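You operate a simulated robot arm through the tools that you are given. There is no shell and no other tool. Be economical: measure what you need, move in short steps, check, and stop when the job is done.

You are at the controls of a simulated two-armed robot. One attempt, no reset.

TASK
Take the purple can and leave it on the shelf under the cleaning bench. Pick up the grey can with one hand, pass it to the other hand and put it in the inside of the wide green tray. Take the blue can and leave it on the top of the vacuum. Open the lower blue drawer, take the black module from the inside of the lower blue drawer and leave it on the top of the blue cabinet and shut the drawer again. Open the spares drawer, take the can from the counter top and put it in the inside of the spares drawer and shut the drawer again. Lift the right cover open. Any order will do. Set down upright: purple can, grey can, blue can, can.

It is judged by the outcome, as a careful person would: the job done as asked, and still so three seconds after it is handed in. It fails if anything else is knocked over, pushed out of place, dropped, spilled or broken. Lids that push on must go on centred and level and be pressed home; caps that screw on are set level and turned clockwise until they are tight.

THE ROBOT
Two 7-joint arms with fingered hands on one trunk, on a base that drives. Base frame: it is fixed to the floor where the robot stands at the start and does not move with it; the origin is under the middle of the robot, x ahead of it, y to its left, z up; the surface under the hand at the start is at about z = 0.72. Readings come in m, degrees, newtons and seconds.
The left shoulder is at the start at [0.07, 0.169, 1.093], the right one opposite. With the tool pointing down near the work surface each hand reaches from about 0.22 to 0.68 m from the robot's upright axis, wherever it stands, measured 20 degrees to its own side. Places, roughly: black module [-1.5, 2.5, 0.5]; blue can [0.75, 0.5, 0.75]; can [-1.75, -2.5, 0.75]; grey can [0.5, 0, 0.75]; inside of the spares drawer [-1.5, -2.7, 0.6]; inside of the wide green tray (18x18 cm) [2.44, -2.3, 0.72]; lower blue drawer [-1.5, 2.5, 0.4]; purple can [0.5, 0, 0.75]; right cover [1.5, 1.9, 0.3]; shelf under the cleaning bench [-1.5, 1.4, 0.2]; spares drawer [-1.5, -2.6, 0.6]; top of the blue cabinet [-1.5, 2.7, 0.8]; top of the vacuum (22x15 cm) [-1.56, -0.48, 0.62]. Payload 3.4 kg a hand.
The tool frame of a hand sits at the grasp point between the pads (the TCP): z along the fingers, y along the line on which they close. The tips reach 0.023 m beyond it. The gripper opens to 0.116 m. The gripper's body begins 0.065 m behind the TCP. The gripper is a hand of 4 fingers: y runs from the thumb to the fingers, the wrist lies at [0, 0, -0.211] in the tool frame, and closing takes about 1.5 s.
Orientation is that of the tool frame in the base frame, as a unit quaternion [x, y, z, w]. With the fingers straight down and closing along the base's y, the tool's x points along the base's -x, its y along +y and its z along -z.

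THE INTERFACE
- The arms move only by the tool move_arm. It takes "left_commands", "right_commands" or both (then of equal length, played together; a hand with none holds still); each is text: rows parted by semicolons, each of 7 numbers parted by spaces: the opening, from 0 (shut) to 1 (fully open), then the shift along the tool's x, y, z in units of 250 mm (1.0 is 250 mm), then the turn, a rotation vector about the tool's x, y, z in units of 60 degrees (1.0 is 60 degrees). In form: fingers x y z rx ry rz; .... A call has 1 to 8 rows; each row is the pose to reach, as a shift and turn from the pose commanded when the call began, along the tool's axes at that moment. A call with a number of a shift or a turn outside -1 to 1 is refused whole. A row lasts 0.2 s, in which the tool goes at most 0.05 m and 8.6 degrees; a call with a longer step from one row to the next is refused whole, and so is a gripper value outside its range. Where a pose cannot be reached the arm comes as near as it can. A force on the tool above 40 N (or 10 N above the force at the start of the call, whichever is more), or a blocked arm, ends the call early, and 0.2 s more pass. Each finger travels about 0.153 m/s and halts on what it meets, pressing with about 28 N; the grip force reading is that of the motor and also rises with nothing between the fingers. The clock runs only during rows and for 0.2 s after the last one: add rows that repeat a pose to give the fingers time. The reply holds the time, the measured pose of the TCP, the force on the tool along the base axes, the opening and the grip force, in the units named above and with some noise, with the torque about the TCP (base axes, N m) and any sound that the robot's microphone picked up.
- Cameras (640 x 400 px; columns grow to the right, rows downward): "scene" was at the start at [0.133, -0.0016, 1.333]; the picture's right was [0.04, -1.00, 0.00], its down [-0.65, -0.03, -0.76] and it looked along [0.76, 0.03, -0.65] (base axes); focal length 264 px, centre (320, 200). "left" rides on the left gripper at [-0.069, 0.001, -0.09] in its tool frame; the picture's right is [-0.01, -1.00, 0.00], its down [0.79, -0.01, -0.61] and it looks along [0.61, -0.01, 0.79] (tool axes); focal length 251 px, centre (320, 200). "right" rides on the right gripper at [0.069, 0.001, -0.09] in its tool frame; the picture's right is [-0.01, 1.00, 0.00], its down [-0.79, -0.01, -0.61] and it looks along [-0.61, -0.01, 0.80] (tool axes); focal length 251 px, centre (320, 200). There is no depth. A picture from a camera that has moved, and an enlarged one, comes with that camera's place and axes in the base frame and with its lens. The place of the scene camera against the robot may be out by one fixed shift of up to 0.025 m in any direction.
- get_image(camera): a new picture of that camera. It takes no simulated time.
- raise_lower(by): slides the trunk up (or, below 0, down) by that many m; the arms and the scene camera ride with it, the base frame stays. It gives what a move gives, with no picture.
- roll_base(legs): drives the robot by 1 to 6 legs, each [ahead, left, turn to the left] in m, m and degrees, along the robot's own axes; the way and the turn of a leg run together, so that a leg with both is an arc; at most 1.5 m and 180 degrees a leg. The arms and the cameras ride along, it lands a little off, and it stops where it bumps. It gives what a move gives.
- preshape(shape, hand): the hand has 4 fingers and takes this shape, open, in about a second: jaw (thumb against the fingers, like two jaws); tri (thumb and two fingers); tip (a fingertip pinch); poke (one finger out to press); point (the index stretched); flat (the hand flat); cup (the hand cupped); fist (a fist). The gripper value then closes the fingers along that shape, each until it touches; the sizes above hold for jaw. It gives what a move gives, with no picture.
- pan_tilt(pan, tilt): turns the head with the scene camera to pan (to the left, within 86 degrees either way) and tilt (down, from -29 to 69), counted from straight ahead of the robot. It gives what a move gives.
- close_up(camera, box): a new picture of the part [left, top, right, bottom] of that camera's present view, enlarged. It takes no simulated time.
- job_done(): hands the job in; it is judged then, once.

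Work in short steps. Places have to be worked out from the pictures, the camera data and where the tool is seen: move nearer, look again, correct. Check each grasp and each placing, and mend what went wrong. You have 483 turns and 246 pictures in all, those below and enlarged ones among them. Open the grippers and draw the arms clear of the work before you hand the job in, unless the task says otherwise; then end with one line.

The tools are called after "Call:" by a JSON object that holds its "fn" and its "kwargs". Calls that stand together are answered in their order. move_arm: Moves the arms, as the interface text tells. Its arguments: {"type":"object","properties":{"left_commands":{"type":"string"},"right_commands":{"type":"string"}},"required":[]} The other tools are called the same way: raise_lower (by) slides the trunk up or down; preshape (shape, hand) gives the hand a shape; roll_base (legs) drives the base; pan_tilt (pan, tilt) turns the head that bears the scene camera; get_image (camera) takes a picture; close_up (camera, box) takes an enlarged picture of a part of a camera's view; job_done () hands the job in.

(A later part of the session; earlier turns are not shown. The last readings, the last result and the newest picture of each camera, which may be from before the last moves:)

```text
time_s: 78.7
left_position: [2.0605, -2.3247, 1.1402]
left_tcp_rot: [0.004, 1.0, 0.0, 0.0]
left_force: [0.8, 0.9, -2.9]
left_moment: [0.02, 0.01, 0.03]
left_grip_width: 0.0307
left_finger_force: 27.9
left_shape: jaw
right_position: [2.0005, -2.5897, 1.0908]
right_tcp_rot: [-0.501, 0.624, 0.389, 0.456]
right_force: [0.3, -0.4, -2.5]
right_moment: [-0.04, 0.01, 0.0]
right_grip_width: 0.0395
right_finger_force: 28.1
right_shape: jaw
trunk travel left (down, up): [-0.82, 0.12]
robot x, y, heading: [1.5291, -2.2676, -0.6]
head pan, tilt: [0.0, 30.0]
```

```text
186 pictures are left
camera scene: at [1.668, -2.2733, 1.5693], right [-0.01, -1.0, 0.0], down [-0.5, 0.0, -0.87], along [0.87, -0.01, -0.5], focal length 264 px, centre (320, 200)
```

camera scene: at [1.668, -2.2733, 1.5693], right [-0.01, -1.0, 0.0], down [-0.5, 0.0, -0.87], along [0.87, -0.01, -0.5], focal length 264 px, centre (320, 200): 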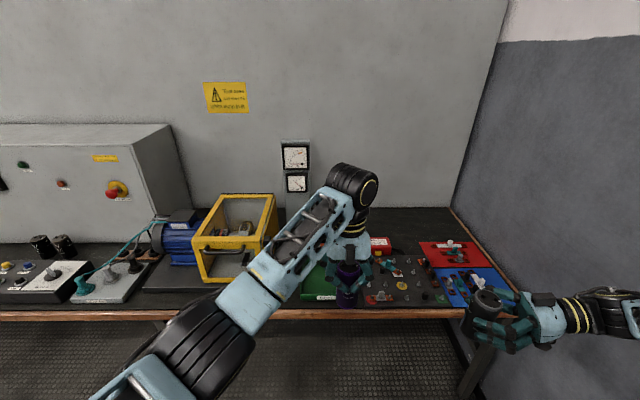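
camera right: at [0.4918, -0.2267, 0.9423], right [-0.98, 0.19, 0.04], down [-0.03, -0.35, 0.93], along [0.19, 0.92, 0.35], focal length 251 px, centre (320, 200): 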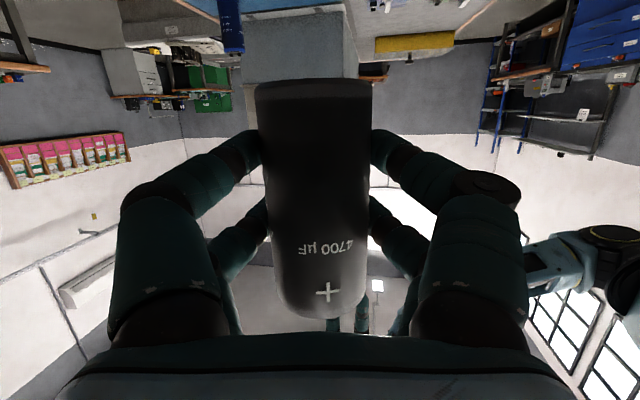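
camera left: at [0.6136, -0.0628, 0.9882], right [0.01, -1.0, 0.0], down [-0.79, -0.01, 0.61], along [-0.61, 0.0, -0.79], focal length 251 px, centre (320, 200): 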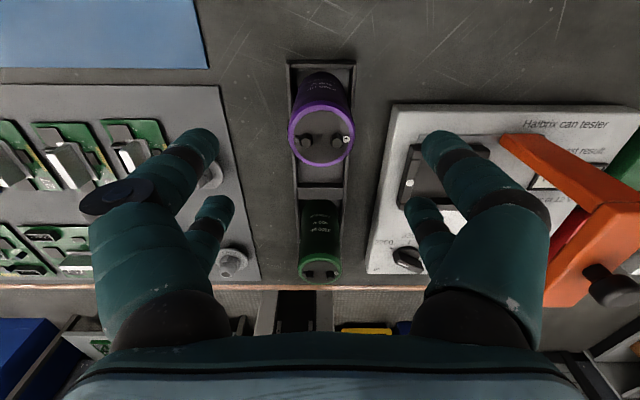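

Left arm hides the tray. I move the left hand aside, and start extending and yawing the right hand to point ahead so it can set the can down from the front.

Call:
{"fn": "move_arm", "kwargs": {"left_commands": "0 0.06 0.18 0 0 0 0;0 0.12 0.36 0 0 0 0;0 0.18 0.54 0 0 0 0;0 0.24 0.72 0 0 0 0;0 0.3 0.9 0 0 0 0", "right_commands": "0 -0.034 -0.142 0.102 0.128 0 0.038;0 -0.068 -0.284 0.204 0.256 0 0.075;0 -0.102 -0.426 0.306 0.384 0 0.113;0 -0.136 -0.568 0.408 0.512 0 0.15;0 -0.17 -0.71 0.51 0.64 0 0.188"}}

Call:
{"fn": "get_image", "kwargs": {"camera": "scene"}}

```text
time_s: 79.9
left_position: [1.9845, -2.097, 1.1408]
left_tcp_rot: [0.006, 1.0, -0.002, -0.001]
left_force: [0.2, 0.4, -3.0]
left_moment: [-0.02, 0.0, 0.01]
left_grip_width: 0.0305
left_finger_force: 28.3
left_shape: jaw
right_position: [2.1893, -2.4902, 1.1023]
right_tcp_rot: [-0.262, 0.763, 0.202, 0.555]
right_force: [0.7, 0.3, -2.1]
right_moment: [-0.02, 0.01, -0.03]
right_grip_width: 0.0392
right_finger_force: 27.6
right_shape: jaw
right hand out of reach, approached as far as the arm can: row 5
trunk travel left (down, up): [-0.82, 0.12]
robot x, y, heading: [1.5328, -2.2685, -0.5]
head pan, tilt: [0.0, 30.0]
```

```text
185 pictures are left
camera scene: at [1.6668, -2.2695, 1.5694], right [-0.01, -1.0, 0.0], down [-0.5, 0.0, -0.87], along [0.87, -0.01, -0.5], focal length 264 px, centre (320, 200)
```

scene: 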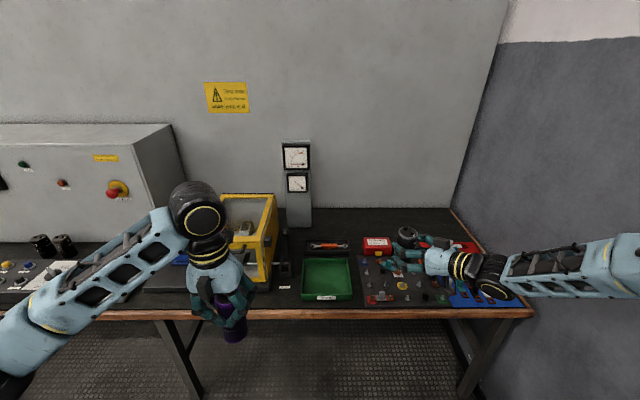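

The right hand is now freer, pointing ahead‑left. I zoom in on the bench edge near the green tray to find a free spot for a regrasp.

Call:
{"fn": "close_up", "kwargs": {"camera": "scene", "box": [240, 225, 400, 325]}}

```text
4.00 times, centred on (320, 275) of scene
camera zoom: at [1.6668, -2.2695, 1.5694], right [-0.01, -1.0, 0.0], down [-0.5, 0.0, -0.87], along [0.87, -0.01, -0.5], focal length 1057 px, centre (320, -100)
```

zoom: 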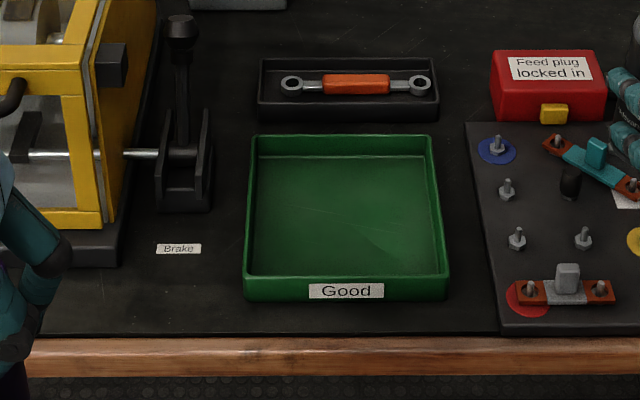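

There is a free spot left of the tray near the edge, at about (2.345, -2.125); tray spans x 2.37–2.56, y -2.20…-2.40, rim about 3 cm. I'll set the can there first and regrasp from above. I shift the base left and forward.

Call:
{"fn": "roll_base", "kwargs": {"legs": [[0.1, 0.3, 0]]}}

Call:
{"fn": "move_arm", "kwargs": {"right_commands": "0 0.12 0 0.06 0 0 0;0 0.24 0 0.12 0 0 0;0 0.36 0 0.18 0 0 0;0 0.48 0 0.24 0 0 0"}}

Call:
{"fn": "get_image", "kwargs": {"camera": "scene"}}

```text
time_s: 82.0
left_position: [2.0888, -1.8028, 1.1416]
left_tcp_rot: [0.005, 1.0, 0.001, -0.001]
left_force: [-0.8, 0.4, -3.0]
left_moment: [0.0, 0.0, 0.01]
left_grip_width: 0.0302
left_finger_force: 27.5
left_shape: jaw
right_position: [2.2928, -2.1961, 1.102]
right_tcp_rot: [-0.261, 0.763, 0.205, 0.555]
right_force: [0.6, 0.1, -3.1]
right_moment: [-0.02, 0.04, 0.02]
right_grip_width: 0.039
right_finger_force: 28.3
right_shape: jaw
trunk travel left (down, up): [-0.82, 0.12]
robot x, y, heading: [1.6325, -1.9697, -0.7]
head pan, tilt: [0.0, 30.0]
```

```text
time_s: 83.0
left_position: [2.0901, -1.8024, 1.142]
left_tcp_rot: [0.004, 1.0, 0.0, -0.001]
left_force: [0.5, 0.2, -2.0]
left_moment: [0.04, 0.01, 0.01]
left_grip_width: 0.0302
left_finger_force: 28.0
left_shape: jaw
right_position: [2.2489, -2.1959, 1.0654]
right_tcp_rot: [-0.262, 0.763, 0.205, 0.555]
right_force: [0.4, 0.6, -1.9]
right_moment: [0.0, 0.01, 0.03]
right_grip_width: 0.0392
right_finger_force: 28.0
right_shape: jaw
right hand out of reach, approached as far as the arm can: row 1, 2, 3, 4
trunk travel left (down, up): [-0.82, 0.12]
robot x, y, heading: [1.6294, -1.9706, -0.4]
head pan, tilt: [0.0, 30.0]
```

```text
183 pictures are left
camera scene: at [1.7707, -1.9756, 1.5693], right [-0.01, -1.0, 0.0], down [-0.5, 0.0, -0.87], along [0.87, -0.01, -0.5], focal length 264 px, centre (320, 200)
```

scene: 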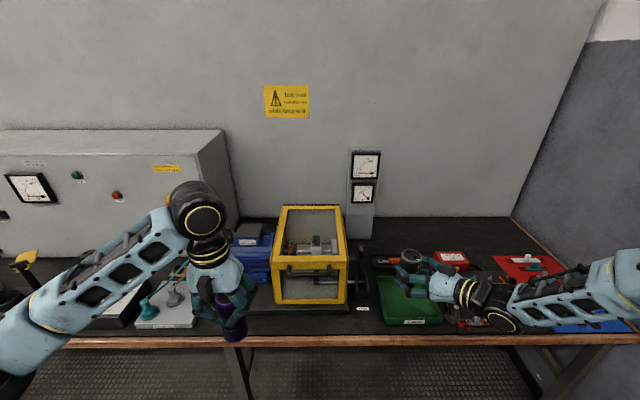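

The arm can't go lower in this posture, so I'll use base and trunk to place it. First I raise and retract the left hand, then shift the base by (0.088, 0.065).

Call:
{"fn": "move_arm", "kwargs": {"left_commands": "0 0.08 0 -0.17 0 0 0;0 0.16 0 -0.34 0 0 0;0 0.24 0 -0.51 0 0 0;0 0.32 0 -0.68 0 0 0"}}

Call:
{"fn": "roll_base", "kwargs": {"legs": [[0.088, 0.066, 0]]}}

Call:
{"fn": "raise_lower", "kwargs": {"by": -0.2}}

Call:
{"fn": "get_image", "kwargs": {"camera": "scene"}}

```text
time_s: 84.0
left_position: [2.0085, -1.7994, 1.3147]
left_tcp_rot: [0.004, 1.0, 0.0, -0.001]
left_force: [0.5, 0.9, -2.5]
left_moment: [0.0, -0.02, 0.0]
left_grip_width: 0.0308
left_finger_force: 27.6
left_shape: jaw
right_position: [2.2488, -2.195, 1.0669]
right_tcp_rot: [-0.262, 0.763, 0.204, 0.555]
right_force: [-0.5, -0.1, -2.7]
right_moment: [0.04, 0.01, 0.01]
right_grip_width: 0.0393
right_finger_force: 28.4
right_shape: jaw
trunk travel left (down, up): [-0.82, 0.12]
robot x, y, heading: [1.6285, -1.9696, -0.5]
head pan, tilt: [0.0, 30.0]
```

```text
time_s: 85.2
left_position: [2.0957, -1.7359, 1.3148]
left_tcp_rot: [0.006, 1.0, 0.001, 0.0]
left_force: [0.3, -0.8, -2.5]
left_moment: [0.05, 0.02, -0.02]
left_grip_width: 0.0305
left_finger_force: 28.3
left_shape: jaw
right_position: [2.3354, -2.1308, 1.0671]
right_tcp_rot: [-0.261, 0.763, 0.204, 0.555]
right_force: [-0.7, 0.1, -2.8]
right_moment: [-0.04, -0.01, 0.01]
right_grip_width: 0.0391
right_finger_force: 28.5
right_shape: jaw
trunk travel left (down, up): [-0.82, 0.12]
robot x, y, heading: [1.7178, -1.9019, -0.6]
head pan, tilt: [0.0, 30.0]
```

```text
time_s: 87.4
left_position: [2.0993, -1.7337, 1.1135]
left_tcp_rot: [0.005, 1.0, 0.001, 0.0]
left_force: [0.9, 0.5, -2.6]
left_moment: [0.03, -0.01, 0.02]
left_grip_width: 0.0305
left_finger_force: 27.7
left_shape: jaw
right_position: [2.338, -2.1298, 0.8674]
right_tcp_rot: [-0.261, 0.763, 0.203, 0.555]
right_force: [0.8, -0.2, -3.2]
right_moment: [-0.01, -0.01, 0.0]
right_grip_width: 0.0393
right_finger_force: 27.4
right_shape: jaw
trunk travel left (down, up): [-0.62, 0.32]
robot x, y, heading: [1.7148, -1.9027, -0.5]
head pan, tilt: [0.0, 30.0]
```

```text
182 pictures are left
camera scene: at [1.8582, -1.9088, 1.3694], right [-0.01, -1.0, 0.0], down [-0.5, 0.0, -0.87], along [0.87, -0.01, -0.5], focal length 264 px, centre (320, 200)
```

scene: 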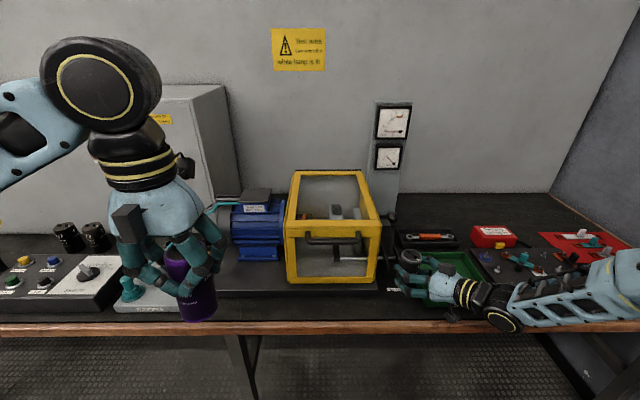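

Can bottom is about 10 cm above the bench. I pan to check clearance of the forearm before lowering further.

Call:
{"fn": "pan_tilt", "kwargs": {"pan": -35, "tilt": 45}}

Call:
{"fn": "get_image", "kwargs": {"camera": "scene"}}

```text
time_s: 88.4
left_position: [2.0987, -1.7337, 1.1126]
left_tcp_rot: [0.005, 1.0, 0.0, -0.001]
left_force: [-1.2, -0.1, -2.5]
left_moment: [0.02, 0.02, -0.01]
left_grip_width: 0.0304
left_finger_force: 27.8
left_shape: jaw
right_position: [2.3386, -2.1301, 0.8662]
right_tcp_rot: [-0.261, 0.763, 0.203, 0.556]
right_force: [0.4, 0.4, -1.9]
right_moment: [0.02, 0.01, -0.03]
right_grip_width: 0.0393
right_finger_force: 27.6
right_shape: jaw
trunk travel left (down, up): [-0.62, 0.32]
robot x, y, heading: [1.7188, -1.9043, -0.7]
head pan, tilt: [-35.0, 45.0]
```

```text
181 pictures are left
camera scene: at [1.8342, -1.9551, 1.3467], right [-0.58, -0.81, 0.0], down [-0.58, 0.41, -0.71], along [0.58, -0.41, -0.71], focal length 264 px, centre (320, 200)
```

scene: 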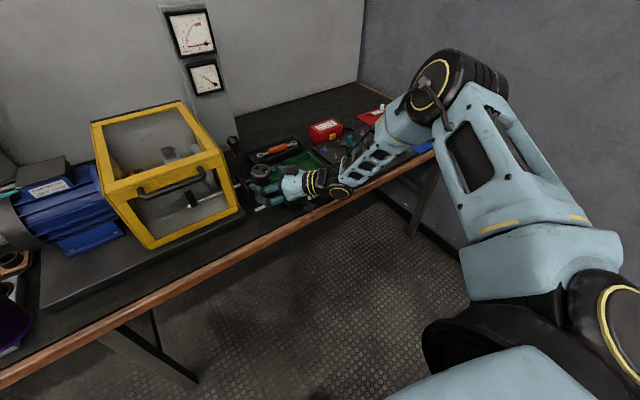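

The elbow is high and the forearm slopes up from the wrist, so lowering is safe. I lower 8.5 cm and look from the right hand.

Call:
{"fn": "raise_lower", "kwargs": {"by": -0.085}}

Call:
{"fn": "get_image", "kwargs": {"camera": "right"}}

Call:
{"fn": "close_up", "kwargs": {"camera": "scene", "box": [220, 110, 380, 210]}}

```text
time_s: 89.6
left_position: [2.0994, -1.7341, 1.0279]
left_tcp_rot: [0.005, 1.0, 0.0, -0.001]
left_force: [1.0, -0.2, -1.9]
left_moment: [0.0, 0.02, 0.02]
left_grip_width: 0.0307
left_finger_force: 27.7
left_shape: jaw
right_position: [2.3383, -2.1294, 0.781]
right_tcp_rot: [-0.261, 0.763, 0.203, 0.555]
right_force: [0.0, 0.2, -3.4]
right_moment: [0.01, 0.03, -0.01]
right_grip_width: 0.0394
right_finger_force: 28.2
right_shape: jaw
trunk travel left (down, up): [-0.535, 0.405]
robot x, y, heading: [1.7198, -1.9034, -0.5]
head pan, tilt: [-35.0, 45.0]
```

```text
180 pictures are left
camera right: at [2.2539, -2.1951, 0.7422], right [-0.62, 0.78, 0.03], down [-0.25, -0.23, 0.94], along [0.74, 0.58, 0.34], focal length 251 px, centre (320, 200)
```

right: 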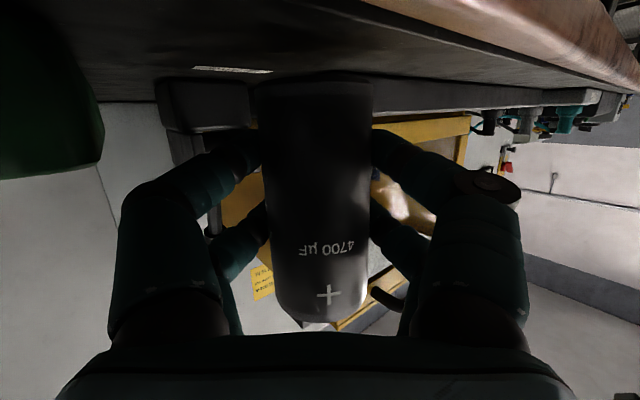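

```text
4.00 times, centred on (300, 160) of scene
camera zoom: at [1.8338, -1.9552, 1.2617], right [-0.58, -0.81, 0.0], down [-0.58, 0.41, -0.71], along [0.58, -0.41, -0.71], focal length 1057 px, centre (400, 360)
```

zoom: 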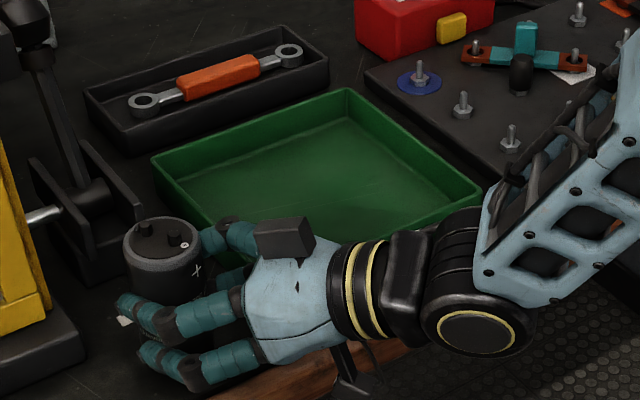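

Just over 1 cm to go, and the can stands clear of the tray. I lower in small steps watching the force.

Call:
{"fn": "raise_lower", "kwargs": {"by": -0.008}}

Call:
{"fn": "raise_lower", "kwargs": {"by": -0.004}}

```text
time_s: 90.2
left_position: [2.0979, -1.7333, 1.0201]
left_tcp_rot: [0.005, 1.0, 0.0, -0.002]
left_force: [-0.5, 0.4, -3.0]
left_moment: [0.01, 0.01, -0.01]
left_grip_width: 0.0306
left_finger_force: 28.0
left_shape: jaw
right_position: [2.3365, -2.1295, 0.774]
right_tcp_rot: [-0.261, 0.763, 0.204, 0.555]
right_force: [1.2, 0.7, -2.1]
right_moment: [0.0, -0.01, -0.02]
right_grip_width: 0.0391
right_finger_force: 28.0
right_shape: jaw
trunk travel left (down, up): [-0.527, 0.413]
robot x, y, heading: [1.7177, -1.9041, -0.7]
head pan, tilt: [-35.0, 45.0]
```

```text
time_s: 90.7
left_position: [2.0985, -1.7329, 1.0156]
left_tcp_rot: [0.005, 1.0, 0.0, 0.0]
left_force: [0.7, -0.2, -2.6]
left_moment: [0.02, 0.02, -0.01]
left_grip_width: 0.0306
left_finger_force: 27.5
left_shape: jaw
right_position: [2.3377, -2.1296, 0.7689]
right_tcp_rot: [-0.262, 0.763, 0.204, 0.555]
right_force: [0.0, -0.3, -2.5]
right_moment: [0.0, 0.0, 0.02]
right_grip_width: 0.0394
right_finger_force: 27.4
right_shape: jaw
trunk travel left (down, up): [-0.523, 0.417]
robot x, y, heading: [1.7198, -1.9016, -0.8]
head pan, tilt: [-35.0, 45.0]
```

Call:
{"fn": "get_image", "kwargs": {"camera": "right"}}

Call:
{"fn": "raise_lower", "kwargs": {"by": -0.005}}

```text
178 pictures are left
camera right: at [2.2539, -2.1951, 0.7301], right [-0.62, 0.78, 0.03], down [-0.25, -0.23, 0.94], along [0.74, 0.58, 0.34], focal length 251 px, centre (320, 200)
```

right: 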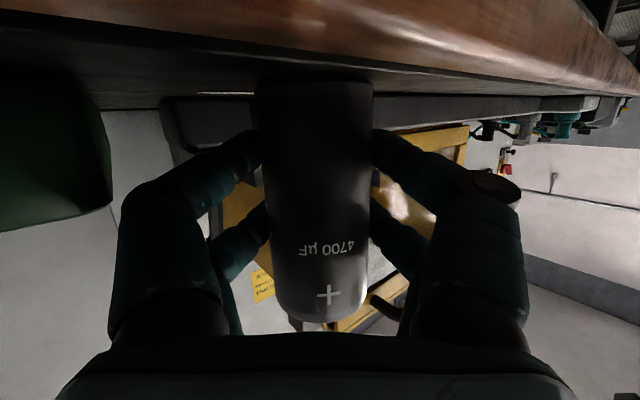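

```text
time_s: 91.2
left_position: [2.0972, -1.7322, 1.0116]
left_tcp_rot: [0.005, 1.0, 0.0, 0.001]
left_force: [0.2, -0.3, -2.7]
left_moment: [0.02, 0.03, 0.03]
left_grip_width: 0.0307
left_finger_force: 28.0
left_shape: jaw
right_position: [2.3381, -2.1298, 0.7667]
right_tcp_rot: [-0.261, 0.761, 0.203, 0.558]
right_force: [3.5, -0.2, 12.4]
right_moment: [-0.07, 0.1, 0.03]
right_grip_width: 0.0391
right_finger_force: 28.1
right_shape: jaw
trunk travel left (down, up): [-0.518, 0.422]
robot x, y, heading: [1.7173, -1.8988, -0.7]
head pan, tilt: [-35.0, 45.0]
```

The can touches the bench (12 N). I ease up 2 mm, open the fingers moderately and check.

Call:
{"fn": "raise_lower", "kwargs": {"by": 0.003}}

Call:
{"fn": "move_arm", "kwargs": {"right_commands": "0.4 0 0 0 0 0 0;0.5 0 0 0 0 0 0;0.58 0 0 0 0 0 0;0.58 0 0 0 0 0 0"}}

Call:
{"fn": "get_image", "kwargs": {"camera": "right"}}

Call:
{"fn": "close_up", "kwargs": {"camera": "scene", "box": [220, 90, 380, 190]}}

```text
time_s: 91.7
left_position: [2.0989, -1.7325, 1.0142]
left_tcp_rot: [0.006, 1.0, 0.0, 0.0]
left_force: [-0.9, -0.1, -2.8]
left_moment: [0.02, 0.05, -0.02]
left_grip_width: 0.0305
left_finger_force: 27.4
left_shape: jaw
right_position: [2.3355, -2.1293, 0.7681]
right_tcp_rot: [-0.262, 0.763, 0.203, 0.554]
right_force: [5.1, 0.7, 7.2]
right_moment: [-0.05, -0.06, 0.02]
right_grip_width: 0.0393
right_finger_force: 28.2
right_shape: jaw
trunk travel left (down, up): [-0.521, 0.419]
robot x, y, heading: [1.7153, -1.9024, -0.5]
head pan, tilt: [-35.0, 45.0]
```

```text
time_s: 92.7
left_position: [2.0975, -1.7322, 1.0147]
left_tcp_rot: [0.005, 1.0, -0.001, 0.0]
left_force: [-0.1, -0.4, -2.3]
left_moment: [0.02, -0.02, -0.01]
left_grip_width: 0.0306
left_finger_force: 28.4
left_shape: jaw
right_position: [2.336, -2.1281, 0.7684]
right_tcp_rot: [-0.263, 0.762, 0.204, 0.555]
right_force: [-0.4, 9.1, -1.2]
right_moment: [0.18, 0.03, -0.07]
right_grip_width: 0.0635
right_finger_force: 0.1
right_shape: jaw
trunk travel left (down, up): [-0.521, 0.419]
robot x, y, heading: [1.7187, -1.9006, -0.4]
head pan, tilt: [-35.0, 45.0]
```

```text
177 pictures are left
camera right: at [2.2536, -2.1934, 0.7287], right [-0.62, 0.78, 0.03], down [-0.25, -0.23, 0.94], along [0.74, 0.58, 0.34], focal length 251 px, centre (320, 200)
```

right: 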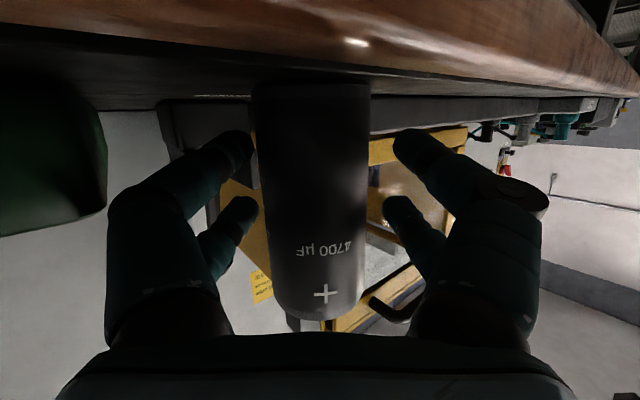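

```text
4.00 times, centred on (300, 140) of scene
camera zoom: at [1.8335, -1.9531, 1.2478], right [-0.58, -0.81, 0.0], down [-0.58, 0.41, -0.71], along [0.58, -0.41, -0.71], focal length 1057 px, centre (400, 440)
```

zoom: 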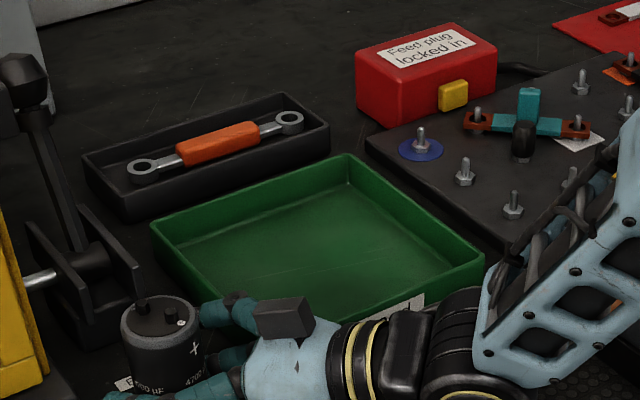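

A 9 N side force suggests a finger touches the tray's side; I close slightly and raise straight up at once.

Call:
{"fn": "move_arm", "kwargs": {"right_commands": "0.5 0 0 0 0 0 0;0.5 0 0 0 0 0 0"}}

Call:
{"fn": "raise_lower", "kwargs": {"by": 0.04}}

Call:
{"fn": "close_up", "kwargs": {"camera": "scene", "box": [220, 90, 380, 190]}}

```text
time_s: 93.3
left_position: [2.0977, -1.732, 1.0139]
left_tcp_rot: [0.005, 1.0, -0.001, 0.0]
left_force: [0.0, -0.2, -1.6]
left_moment: [0.05, 0.02, 0.0]
left_grip_width: 0.0307
left_finger_force: 27.7
left_shape: jaw
right_position: [2.3366, -2.1298, 0.7684]
right_tcp_rot: [-0.262, 0.763, 0.203, 0.555]
right_force: [-0.6, 6.6, 0.9]
right_moment: [0.06, 0.0, 0.0]
right_grip_width: 0.0556
right_finger_force: 0.0
right_shape: jaw
trunk travel left (down, up): [-0.521, 0.419]
robot x, y, heading: [1.7186, -1.9038, -0.4]
head pan, tilt: [-35.0, 45.0]
```

```text
time_s: 94.2
left_position: [2.0984, -1.7337, 1.0551]
left_tcp_rot: [0.006, 1.0, -0.001, -0.001]
left_force: [0.3, -0.7, -3.1]
left_moment: [0.06, -0.01, 0.01]
left_grip_width: 0.0307
left_finger_force: 28.5
left_shape: jaw
right_position: [2.3383, -2.1304, 0.8079]
right_tcp_rot: [-0.262, 0.763, 0.205, 0.554]
right_force: [-0.1, 0.0, -0.2]
right_moment: [-0.01, -0.01, 0.03]
right_grip_width: 0.0582
right_finger_force: 0.0
right_shape: jaw
trunk travel left (down, up): [-0.561, 0.379]
robot x, y, heading: [1.7209, -1.9046, -0.7]
head pan, tilt: [-35.0, 45.0]
```

```text
4.00 times, centred on (300, 140) of scene
camera zoom: at [1.834, -1.9553, 1.2877], right [-0.58, -0.81, 0.0], down [-0.58, 0.41, -0.71], along [0.57, -0.41, -0.71], focal length 1057 px, centre (400, 440)
```

zoom: 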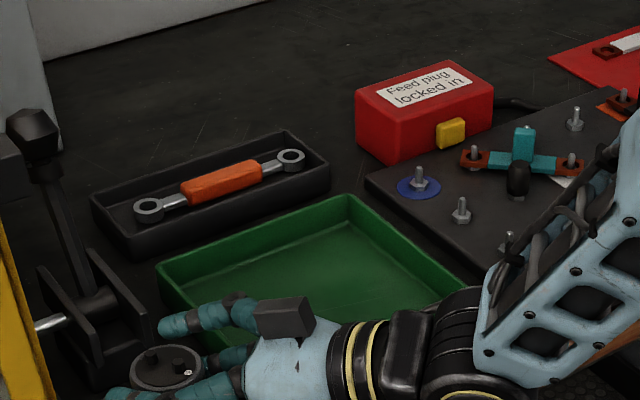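

Free of contact; can is standing. I raise the trunk another 14 cm and open the hand.

Call:
{"fn": "raise_lower", "kwargs": {"by": 0.14}}

Call:
{"fn": "pan_tilt", "kwargs": {"pan": -15, "tilt": 42}}

Call:
{"fn": "get_image", "kwargs": {"camera": "scene"}}

```text
time_s: 95.8
left_position: [2.0986, -1.7341, 1.1938]
left_tcp_rot: [0.006, 1.0, 0.0, -0.001]
left_force: [0.9, 0.4, -3.4]
left_moment: [-0.01, 0.04, -0.03]
left_grip_width: 0.0305
left_finger_force: 27.7
left_shape: jaw
right_position: [2.3378, -2.1302, 0.948]
right_tcp_rot: [-0.261, 0.764, 0.203, 0.555]
right_force: [-0.1, -0.1, -0.5]
right_moment: [-0.03, 0.0, 0.01]
right_grip_width: 0.0583
right_finger_force: 0.1
right_shape: jaw
trunk travel left (down, up): [-0.701, 0.239]
robot x, y, heading: [1.7212, -1.9022, -0.4]
head pan, tilt: [-35.0, 45.0]
```

```text
time_s: 96.7
left_position: [2.0984, -1.7335, 1.1946]
left_tcp_rot: [0.006, 1.0, 0.001, 0.0]
left_force: [0.0, -1.5, -2.1]
left_moment: [0.02, 0.03, 0.04]
left_grip_width: 0.0306
left_finger_force: 27.9
left_shape: jaw
right_position: [2.3372, -2.1298, 0.9467]
right_tcp_rot: [-0.26, 0.764, 0.203, 0.555]
right_force: [0.1, 0.5, 0.7]
right_moment: [0.01, -0.01, -0.03]
right_grip_width: 0.0582
right_finger_force: 0.1
right_shape: jaw
trunk travel left (down, up): [-0.701, 0.239]
robot x, y, heading: [1.7205, -1.9018, -0.5]
head pan, tilt: [-15.0, 42.0]
```

```text
174 pictures are left
camera scene: at [1.848, -1.9302, 1.4321], right [-0.27, -0.96, 0.0], down [-0.65, 0.18, -0.74], along [0.72, -0.2, -0.67], focal length 264 px, centre (320, 200)
```

scene: 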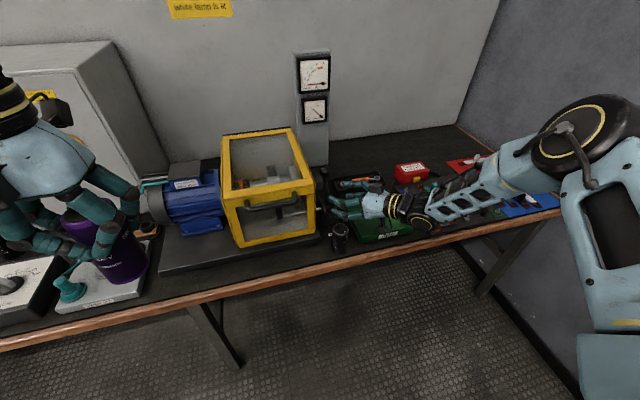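

The can stands free near the edge. I turn the right hand to point straight down for a top grasp.

Call:
{"fn": "move_arm", "kwargs": {"right_commands": "0.8 0 0 0 0 0.13 0;0.8 0 0 0 0 0.26 0;0.8 0 0 0 0 0.39 0;0.8 0 0 0 0 0.52 0;0.8 0 0 0 0 0.65 0;0.8 0 0 0 0 0.78 0;0.8 0 0 0 0 0.9 0"}}

Call:
{"fn": "move_arm", "kwargs": {"right_commands": "0.8 0 0 0 0 0.13 0;0.8 0 0 0 0 0.26 0;0.8 0 0 0 0 0.308 0"}}

Call:
{"fn": "get_image", "kwargs": {"camera": "right"}}

```text
time_s: 98.3
left_position: [2.0985, -1.734, 1.1941]
left_tcp_rot: [0.005, 1.0, 0.001, -0.001]
left_force: [-0.4, -0.2, -2.5]
left_moment: [0.02, 0.01, 0.01]
left_grip_width: 0.0305
left_finger_force: 28.5
left_shape: jaw
right_position: [2.3268, -2.1337, 0.9535]
right_tcp_rot: [-0.325, 0.932, 0.062, 0.148]
right_force: [1.0, 0.2, -0.3]
right_moment: [0.01, 0.0, 0.0]
right_grip_width: 0.0927
right_finger_force: 0.1
right_shape: jaw
right hand out of reach, approached as far as the arm can: row 4, 7
trunk travel left (down, up): [-0.701, 0.239]
robot x, y, heading: [1.7191, -1.902, -0.5]
head pan, tilt: [-15.0, 42.0]
```

```text
time_s: 99.1
left_position: [2.0978, -1.7344, 1.1942]
left_tcp_rot: [0.005, 1.0, 0.001, 0.0]
left_force: [0.2, -0.5, -3.1]
left_moment: [0.02, 0.03, 0.01]
left_grip_width: 0.0309
left_finger_force: 27.6
left_shape: jaw
right_position: [2.2781, -2.1544, 0.9694]
right_tcp_rot: [-0.332, 0.943, 0.009, -0.003]
right_force: [-0.4, 0.2, -0.2]
right_moment: [-0.03, 0.02, -0.01]
right_grip_width: 0.0925
right_finger_force: 0.0
right_shape: jaw
right hand out of reach, approached as far as the arm can: row 1, 2, 3
trunk travel left (down, up): [-0.701, 0.239]
robot x, y, heading: [1.7151, -1.903, -0.3]
head pan, tilt: [-15.0, 42.0]
```

```text
173 pictures are left
camera right: at [2.2255, -2.1986, 1.0583], right [-0.62, 0.79, 0.02], down [0.63, 0.48, 0.61], along [0.47, 0.39, -0.79], focal length 251 px, centre (320, 200)
```

right: 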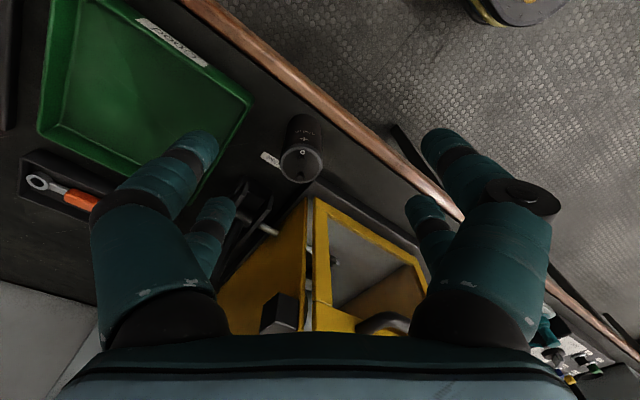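

Can seen at (2.339, -2.128). I drive 10 cm forward for reach, then position over it.

Call:
{"fn": "roll_base", "kwargs": {"legs": [[0.1, 0, 0]]}}

Call:
{"fn": "get_image", "kwargs": {"camera": "right"}}

```text
time_s: 100.2
left_position: [2.1982, -1.7335, 1.1949]
left_tcp_rot: [0.005, 1.0, 0.0, 0.001]
left_force: [-0.5, 0.3, -3.3]
left_moment: [0.0, 0.0, -0.02]
left_grip_width: 0.0306
left_finger_force: 28.1
left_shape: jaw
right_position: [2.3799, -2.1552, 0.9702]
right_tcp_rot: [-0.332, 0.943, 0.01, -0.002]
right_force: [-0.5, 0.1, -0.3]
right_moment: [-0.01, 0.02, 0.0]
right_grip_width: 0.0925
right_finger_force: 0.0
right_shape: jaw
trunk travel left (down, up): [-0.701, 0.239]
robot x, y, heading: [1.8211, -1.9017, -0.4]
head pan, tilt: [-15.0, 42.0]
```

```text
172 pictures are left
camera right: at [2.3268, -2.1985, 1.0587], right [-0.62, 0.79, 0.02], down [0.63, 0.48, 0.61], along [0.47, 0.39, -0.79], focal length 251 px, centre (320, 200)
```

right: 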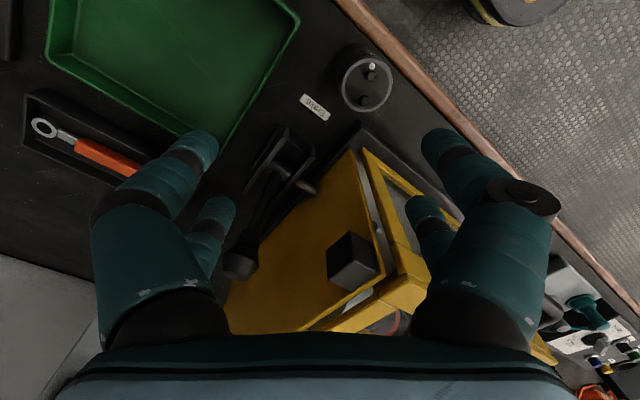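

I move over the can (2.341, -2.129) and lower partway.

Call:
{"fn": "move_arm", "kwargs": {"right_commands": "0.8 0.053 0.179 0 0 0 0;0.8 0.053 0.179 0.15 0 0 0;0.8 0.053 0.179 0.28 0 0 0"}}

Call:
{"fn": "get_image", "kwargs": {"camera": "right"}}

```text
time_s: 101.0
left_position: [2.2018, -1.7337, 1.1946]
left_tcp_rot: [0.004, 1.0, 0.0, -0.001]
left_force: [-0.9, 0.2, -2.1]
left_moment: [0.01, 0.06, 0.01]
left_grip_width: 0.0309
left_finger_force: 28.4
left_shape: jaw
right_position: [2.3364, -2.1316, 0.903]
right_tcp_rot: [-0.331, 0.943, 0.011, -0.001]
right_force: [-0.2, -0.8, -0.5]
right_moment: [0.0, 0.0, 0.04]
right_grip_width: 0.0926
right_finger_force: 0.0
right_shape: jaw
right hand out of reach, approached as far as the arm can: row 3
trunk travel left (down, up): [-0.701, 0.239]
robot x, y, heading: [1.8231, -1.9029, -0.2]
head pan, tilt: [-15.0, 42.0]
```

```text
171 pictures are left
camera right: at [2.284, -2.1756, 0.992], right [-0.62, 0.79, 0.02], down [0.63, 0.48, 0.61], along [0.47, 0.39, -0.79], focal length 251 px, centre (320, 200)
```

right: 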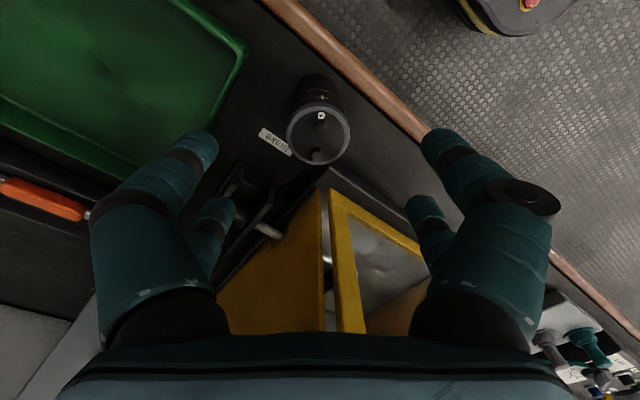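

Offset is only ~4 mm. I descend with the trunk by 9.5 cm to z ≈ 0.808.

Call:
{"fn": "move_arm", "kwargs": {"right_commands": "0.8 -0.018 0.004 0 0 0 0"}}

Call:
{"fn": "raise_lower", "kwargs": {"by": -0.095}}

Call:
{"fn": "get_image", "kwargs": {"camera": "right"}}

```text
time_s: 101.4
left_position: [2.2, -1.7347, 1.194]
left_tcp_rot: [0.004, 1.0, 0.0, 0.0]
left_force: [0.1, 0.3, -3.2]
left_moment: [0.02, 0.02, 0.0]
left_grip_width: 0.0305
left_finger_force: 27.8
left_shape: jaw
right_position: [2.3361, -2.1298, 0.9056]
right_tcp_rot: [-0.332, 0.943, 0.011, -0.002]
right_force: [-0.5, -0.1, 0.0]
right_moment: [-0.03, 0.05, -0.03]
right_grip_width: 0.0926
right_finger_force: 0.0
right_shape: jaw
right hand out of reach, approached as far as the arm can: row 1
trunk travel left (down, up): [-0.701, 0.239]
robot x, y, heading: [1.8188, -1.9032, -0.6]
head pan, tilt: [-15.0, 42.0]
```

```text
time_s: 102.7
left_position: [2.1997, -1.7337, 1.1001]
left_tcp_rot: [0.005, 1.0, 0.0, -0.001]
left_force: [-1.1, -0.8, -2.8]
left_moment: [0.05, 0.02, 0.0]
left_grip_width: 0.0308
left_finger_force: 28.6
left_shape: jaw
right_position: [2.3359, -2.1299, 0.8113]
right_tcp_rot: [-0.332, 0.943, 0.011, -0.001]
right_force: [1.4, 0.3, 0.1]
right_moment: [0.01, 0.02, -0.04]
right_grip_width: 0.0925
right_finger_force: 0.0
right_shape: jaw
trunk travel left (down, up): [-0.606, 0.334]
robot x, y, heading: [1.8204, -1.9057, -0.5]
head pan, tilt: [-15.0, 42.0]
```

```text
170 pictures are left
camera right: at [2.2826, -2.1735, 0.8996], right [-0.62, 0.79, 0.02], down [0.63, 0.48, 0.61], along [0.47, 0.39, -0.79], focal length 251 px, centre (320, 200)
```

right: 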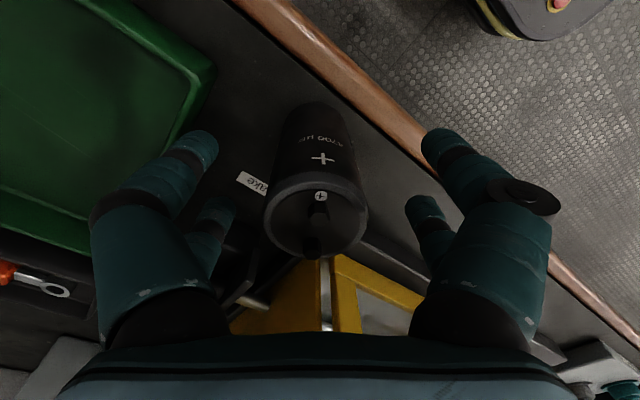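

Fingers straddle the can. I close and lift with the trunk.

Call:
{"fn": "move_arm", "kwargs": {"right_commands": "0.6 0 0 0 0 0 0;0.3 0 0 0 0 0 0;0 0 0 0 0 0 0;0 0 0 0 0 0 0;0 0 0 0 0 0 0;0 0 0 0 0 0 0"}}

Call:
{"fn": "raise_lower", "kwargs": {"by": 0.09}}

Call:
{"fn": "get_image", "kwargs": {"camera": "scene"}}

Call:
{"fn": "get_image", "kwargs": {"camera": "right"}}

```text
time_s: 104.1
left_position: [2.1996, -1.7333, 1.0986]
left_tcp_rot: [0.004, 1.0, 0.0, 0.0]
left_force: [-1.2, 0.2, -3.0]
left_moment: [0.02, 0.04, 0.02]
left_grip_width: 0.0306
left_finger_force: 27.8
left_shape: jaw
right_position: [2.3366, -2.1292, 0.8116]
right_tcp_rot: [-0.332, 0.943, 0.009, -0.001]
right_force: [1.1, 0.3, 0.1]
right_moment: [0.08, -0.08, 0.01]
right_grip_width: 0.0171
right_finger_force: 27.4
right_shape: jaw
trunk travel left (down, up): [-0.606, 0.334]
robot x, y, heading: [1.8203, -1.899, -0.4]
head pan, tilt: [-15.0, 42.0]
```

```text
time_s: 105.4
left_position: [2.1997, -1.7332, 1.1901]
left_tcp_rot: [0.005, 1.0, 0.0, -0.001]
left_force: [-0.3, -0.1, -2.9]
left_moment: [0.03, 0.04, -0.01]
left_grip_width: 0.0306
left_finger_force: 27.7
left_shape: jaw
right_position: [2.3362, -2.1298, 0.9002]
right_tcp_rot: [-0.332, 0.943, 0.011, -0.002]
right_force: [-0.8, 0.4, -2.3]
right_moment: [0.0, 0.03, -0.02]
right_grip_width: 0.016
right_finger_force: 27.9
right_shape: jaw
trunk travel left (down, up): [-0.696, 0.244]
robot x, y, heading: [1.8237, -1.9021, -0.4]
head pan, tilt: [-15.0, 42.0]
```

```text
169 pictures are left
camera scene: at [1.9505, -1.9309, 1.427], right [-0.27, -0.96, 0.0], down [-0.65, 0.18, -0.74], along [0.72, -0.2, -0.67], focal length 264 px, centre (320, 200)
```

scene: 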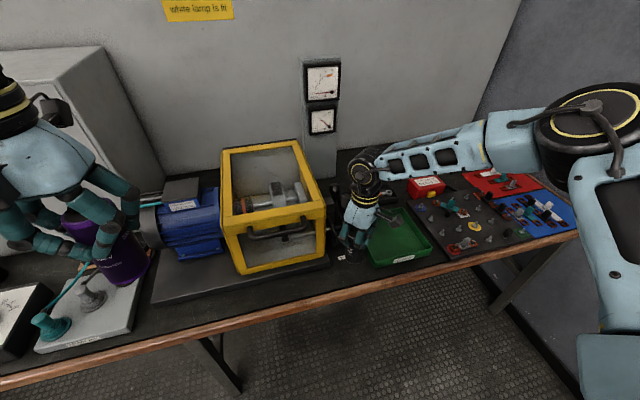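

```text
168 pictures are left
camera right: at [2.2832, -2.1736, 0.9891], right [-0.62, 0.79, 0.02], down [0.63, 0.48, 0.61], along [0.47, 0.39, -0.79], focal length 251 px, centre (320, 200)
```

right: 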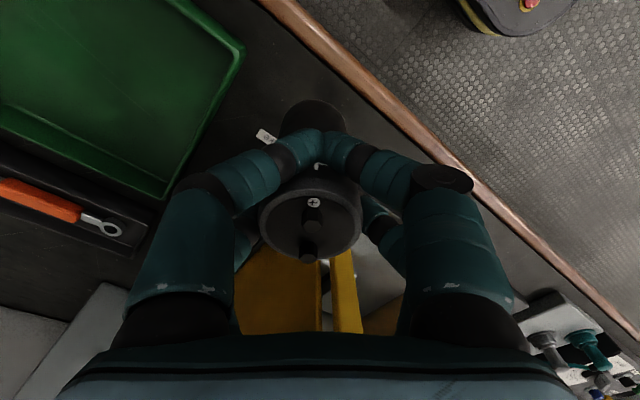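

Lifted. I retract the left hand a little, then shift the base (0.125, -0.169) to bring the can over the tray centre.

Call:
{"fn": "move_arm", "kwargs": {"left_commands": "0 0.16 0 0 0 0 0;0 0.32 0 0 0 0 0;0 0.48 0 0 0 0 0"}}

Call:
{"fn": "roll_base", "kwargs": {"legs": [[0.126, -0.168, 0]]}}

Call:
{"fn": "get_image", "kwargs": {"camera": "right"}}

Call:
{"fn": "get_image", "kwargs": {"camera": "scene"}}

```text
time_s: 106.2
left_position: [2.0756, -1.7334, 1.1892]
left_tcp_rot: [0.004, 1.0, 0.0, 0.001]
left_force: [0.3, 0.4, -2.2]
left_moment: [0.02, -0.01, 0.02]
left_grip_width: 0.0307
left_finger_force: 27.8
left_shape: jaw
right_position: [2.3337, -2.1292, 0.9016]
right_tcp_rot: [-0.333, 0.943, 0.011, 0.0]
right_force: [-0.7, -0.3, -2.1]
right_moment: [0.0, 0.02, -0.04]
right_grip_width: 0.0159
right_finger_force: 27.5
right_shape: jaw
trunk travel left (down, up): [-0.696, 0.244]
robot x, y, heading: [1.8191, -1.9035, -0.3]
head pan, tilt: [-15.0, 42.0]
```

```text
time_s: 107.8
left_position: [2.2032, -1.8982, 1.1882]
left_tcp_rot: [0.001, 1.0, -0.002, 0.0]
left_force: [0.0, 0.2, -2.5]
left_moment: [0.03, 0.0, 0.0]
left_grip_width: 0.0304
left_finger_force: 28.2
left_shape: jaw
right_position: [2.4626, -2.2942, 0.901]
right_tcp_rot: [-0.334, 0.942, 0.01, -0.002]
right_force: [0.3, 0.3, -2.3]
right_moment: [0.0, 0.03, 0.02]
right_grip_width: 0.016
right_finger_force: 27.6
right_shape: jaw
trunk travel left (down, up): [-0.696, 0.244]
robot x, y, heading: [1.9461, -2.0686, -0.2]
head pan, tilt: [-15.0, 42.0]
```

```text
167 pictures are left
camera right: at [2.4094, -2.3371, 0.9899], right [-0.62, 0.78, 0.02], down [0.63, 0.49, 0.61], along [0.47, 0.39, -0.79], focal length 251 px, centre (320, 200)
```

right: 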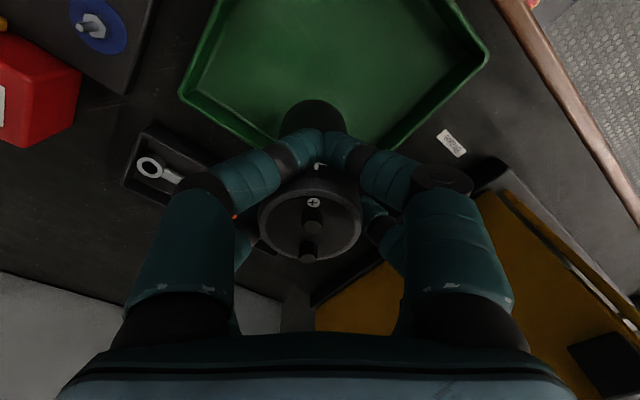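

```text
166 pictures are left
camera scene: at [2.075, -2.0958, 1.4272], right [-0.26, -0.97, 0.0], down [-0.65, 0.17, -0.74], along [0.72, -0.19, -0.67], focal length 264 px, centre (320, 200)
```

scene: 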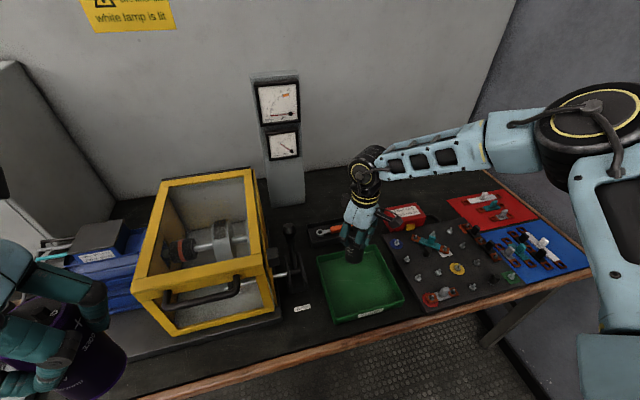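

Tray centre from the hand camera is (2.44, -2.30); the can is at (2.465, -2.296). I back 2.5 cm and lower it with the trunk.

Call:
{"fn": "roll_base", "kwargs": {"legs": [[-0.025, -0.003, 0]]}}

Call:
{"fn": "raise_lower", "kwargs": {"by": -0.08}}

Call:
{"fn": "get_image", "kwargs": {"camera": "right"}}

Call:
{"fn": "get_image", "kwargs": {"camera": "scene"}}

```text
time_s: 108.6
left_position: [2.1842, -1.9019, 1.1872]
left_tcp_rot: [0.001, 1.0, -0.001, -0.003]
left_force: [1.0, 0.0, -2.3]
left_moment: [0.04, 0.04, 0.01]
left_grip_width: 0.0303
left_finger_force: 27.9
left_shape: jaw
right_position: [2.4419, -2.2966, 0.8978]
right_tcp_rot: [-0.335, 0.942, 0.01, -0.004]
right_force: [0.8, 0.6, -1.9]
right_moment: [0.0, 0.04, 0.0]
right_grip_width: 0.0156
right_finger_force: 27.9
right_shape: jaw
trunk travel left (down, up): [-0.696, 0.244]
robot x, y, heading: [1.9227, -2.0748, -0.1]
head pan, tilt: [-15.0, 42.0]
```

```text
time_s: 109.8
left_position: [2.1794, -1.9008, 1.1077]
left_tcp_rot: [0.0, 1.0, 0.0, 0.0]
left_force: [0.4, -0.2, -2.5]
left_moment: [0.02, 0.02, -0.01]
left_grip_width: 0.0303
left_finger_force: 28.1
left_shape: jaw
right_position: [2.4383, -2.2953, 0.821]
right_tcp_rot: [-0.335, 0.942, 0.01, 0.0]
right_force: [1.5, -0.1, -1.8]
right_moment: [0.0, 0.0, 0.0]
right_grip_width: 0.0159
right_finger_force: 27.8
right_shape: jaw
trunk travel left (down, up): [-0.616, 0.324]
robot x, y, heading: [1.9187, -2.0747, -0.1]
head pan, tilt: [-15.0, 42.0]
```

```text
165 pictures are left
camera right: at [2.3859, -2.3408, 0.9093], right [-0.62, 0.78, 0.02], down [0.63, 0.48, 0.61], along [0.47, 0.39, -0.79], focal length 251 px, centre (320, 200)
```

right: 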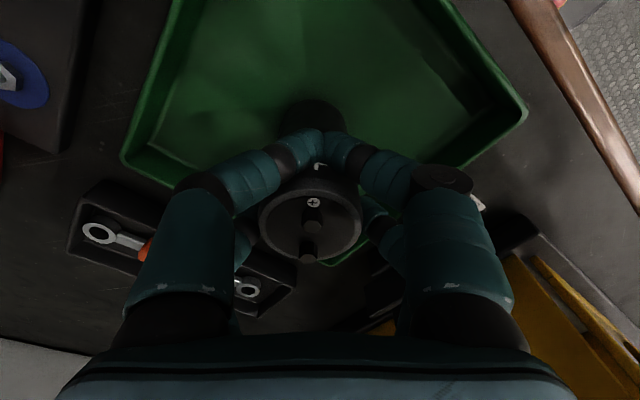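

```text
164 pictures are left
camera scene: at [2.0516, -2.1, 1.347], right [-0.26, -0.97, 0.0], down [-0.65, 0.17, -0.74], along [0.72, -0.19, -0.67], focal length 264 px, centre (320, 200)
```

scene: 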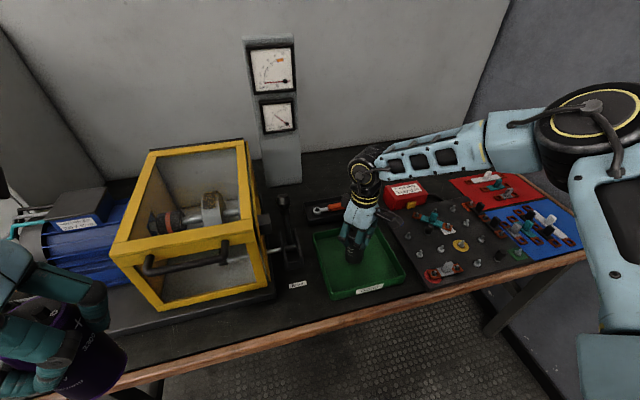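

The can is centred inside the tray, ~1 cm above its floor. I lower gently until contact.

Call:
{"fn": "raise_lower", "kwargs": {"by": -0.006}}

Call:
{"fn": "raise_lower", "kwargs": {"by": -0.004}}

```text
time_s: 110.3
left_position: [2.1777, -1.9016, 1.1031]
left_tcp_rot: [0.002, 1.0, 0.001, 0.0]
left_force: [-0.4, 0.4, -2.5]
left_moment: [0.03, 0.03, 0.0]
left_grip_width: 0.0307
left_finger_force: 27.8
left_shape: jaw
right_position: [2.4374, -2.2961, 0.8167]
right_tcp_rot: [-0.335, 0.942, 0.009, 0.0]
right_force: [-2.5, -3.1, 15.2]
right_moment: [-0.04, -0.23, -0.05]
right_grip_width: 0.0161
right_finger_force: 27.6
right_shape: jaw
trunk travel left (down, up): [-0.61, 0.33]
robot x, y, heading: [1.9231, -2.0713, -0.2]
head pan, tilt: [-15.0, 42.0]
```

```text
time_s: 110.9
left_position: [2.1746, -1.9015, 1.1013]
left_tcp_rot: [0.001, 1.0, 0.0, 0.001]
left_force: [0.4, 0.1, -2.6]
left_moment: [-0.02, 0.06, -0.02]
left_grip_width: 0.0302
left_finger_force: 27.8
left_shape: jaw
right_position: [2.4363, -2.2963, 0.8155]
right_tcp_rot: [-0.334, 0.942, 0.008, 0.003]
right_force: [-4.5, -6.6, 34.9]
right_moment: [-0.03, -0.54, -0.12]
right_grip_width: 0.0169
right_finger_force: 27.5
right_shape: jaw
trunk travel left (down, up): [-0.606, 0.334]
robot x, y, heading: [1.9216, -2.073, -0.2]
head pan, tilt: [-15.0, 42.0]
```

Firm contact. I relieve 5 mm of pressure and release, then rise.

Call:
{"fn": "raise_lower", "kwargs": {"by": 0.005}}

Call:
{"fn": "move_arm", "kwargs": {"right_commands": "0.2 0 0 0 0 0 0;0.35 0 0 0 0 0 0;0.5 0 0 0 0 0 0;0.65 0 0 0 0 0 0;0.75 0 0 0 0 0 0"}}

Call:
{"fn": "get_image", "kwargs": {"camera": "right"}}

```text
time_s: 111.4
left_position: [2.177, -1.9017, 1.1031]
left_tcp_rot: [0.0, 1.0, 0.0, 0.001]
left_force: [-0.3, 0.3, -3.4]
left_moment: [0.02, 0.04, -0.02]
left_grip_width: 0.0306
left_finger_force: 27.8
left_shape: jaw
right_position: [2.4365, -2.2947, 0.8156]
right_tcp_rot: [-0.335, 0.942, 0.01, -0.001]
right_force: [-0.8, -2.0, 12.3]
right_moment: [-0.04, -0.35, -0.08]
right_grip_width: 0.0166
right_finger_force: 27.7
right_shape: jaw
trunk travel left (down, up): [-0.611, 0.329]
robot x, y, heading: [1.9176, -2.0737, -0.3]
head pan, tilt: [-15.0, 42.0]
```

```text
time_s: 112.6
left_position: [2.1799, -1.9007, 1.1035]
left_tcp_rot: [0.002, 1.0, 0.0, -0.001]
left_force: [0.9, 0.9, -3.5]
left_moment: [0.02, 0.03, 0.01]
left_grip_width: 0.0306
left_finger_force: 27.6
left_shape: jaw
right_position: [2.4396, -2.2968, 0.8164]
right_tcp_rot: [-0.335, 0.942, 0.01, -0.001]
right_force: [0.1, 0.3, -1.2]
right_moment: [-0.02, 0.01, 0.0]
right_grip_width: 0.0865
right_finger_force: 0.0
right_shape: jaw
trunk travel left (down, up): [-0.611, 0.329]
robot x, y, heading: [1.9195, -2.0739, -0.3]
head pan, tilt: [-15.0, 42.0]
```

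```text
163 pictures are left
camera right: at [2.3857, -2.3406, 0.9044], right [-0.62, 0.78, 0.02], down [0.63, 0.48, 0.61], along [0.47, 0.39, -0.79], focal length 251 px, centre (320, 200)
```

right: 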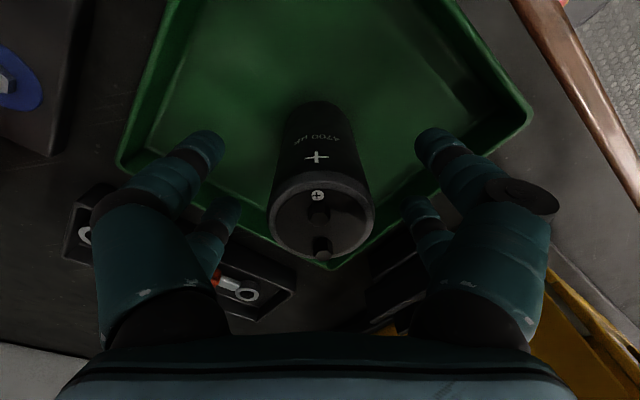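

Grey stands upright in the tray. I raise the trunk and check.

Call:
{"fn": "raise_lower", "kwargs": {"by": 0.2}}

Call:
{"fn": "get_image", "kwargs": {"camera": "right"}}

```text
time_s: 114.8
left_position: [2.1796, -1.9021, 1.3038]
left_tcp_rot: [0.001, 1.0, 0.0, -0.001]
left_force: [-0.7, -0.8, -2.3]
left_moment: [0.04, 0.01, -0.02]
left_grip_width: 0.0305
left_finger_force: 28.8
left_shape: jaw
right_position: [2.4388, -2.2973, 1.0157]
right_tcp_rot: [-0.335, 0.942, 0.01, 0.0]
right_force: [0.3, 0.5, -0.9]
right_moment: [0.01, 0.0, -0.02]
right_grip_width: 0.0865
right_finger_force: 0.0
right_shape: jaw
trunk travel left (down, up): [-0.811, 0.129]
robot x, y, heading: [1.9201, -2.0705, -0.2]
head pan, tilt: [-15.0, 42.0]
```

```text
162 pictures are left
camera right: at [2.3858, -2.3406, 1.1044], right [-0.62, 0.78, 0.02], down [0.63, 0.48, 0.61], along [0.47, 0.39, -0.79], focal length 251 px, centre (320, 200)
```

right: 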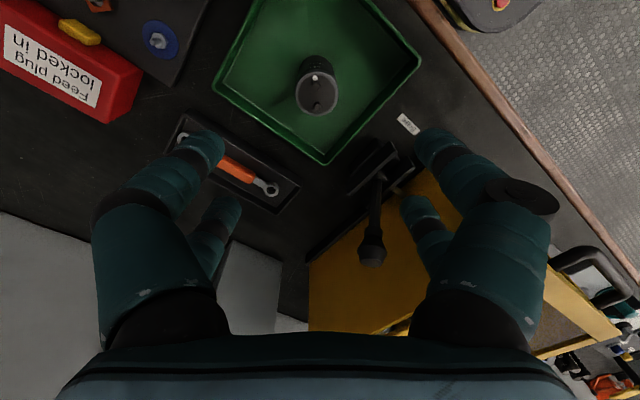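

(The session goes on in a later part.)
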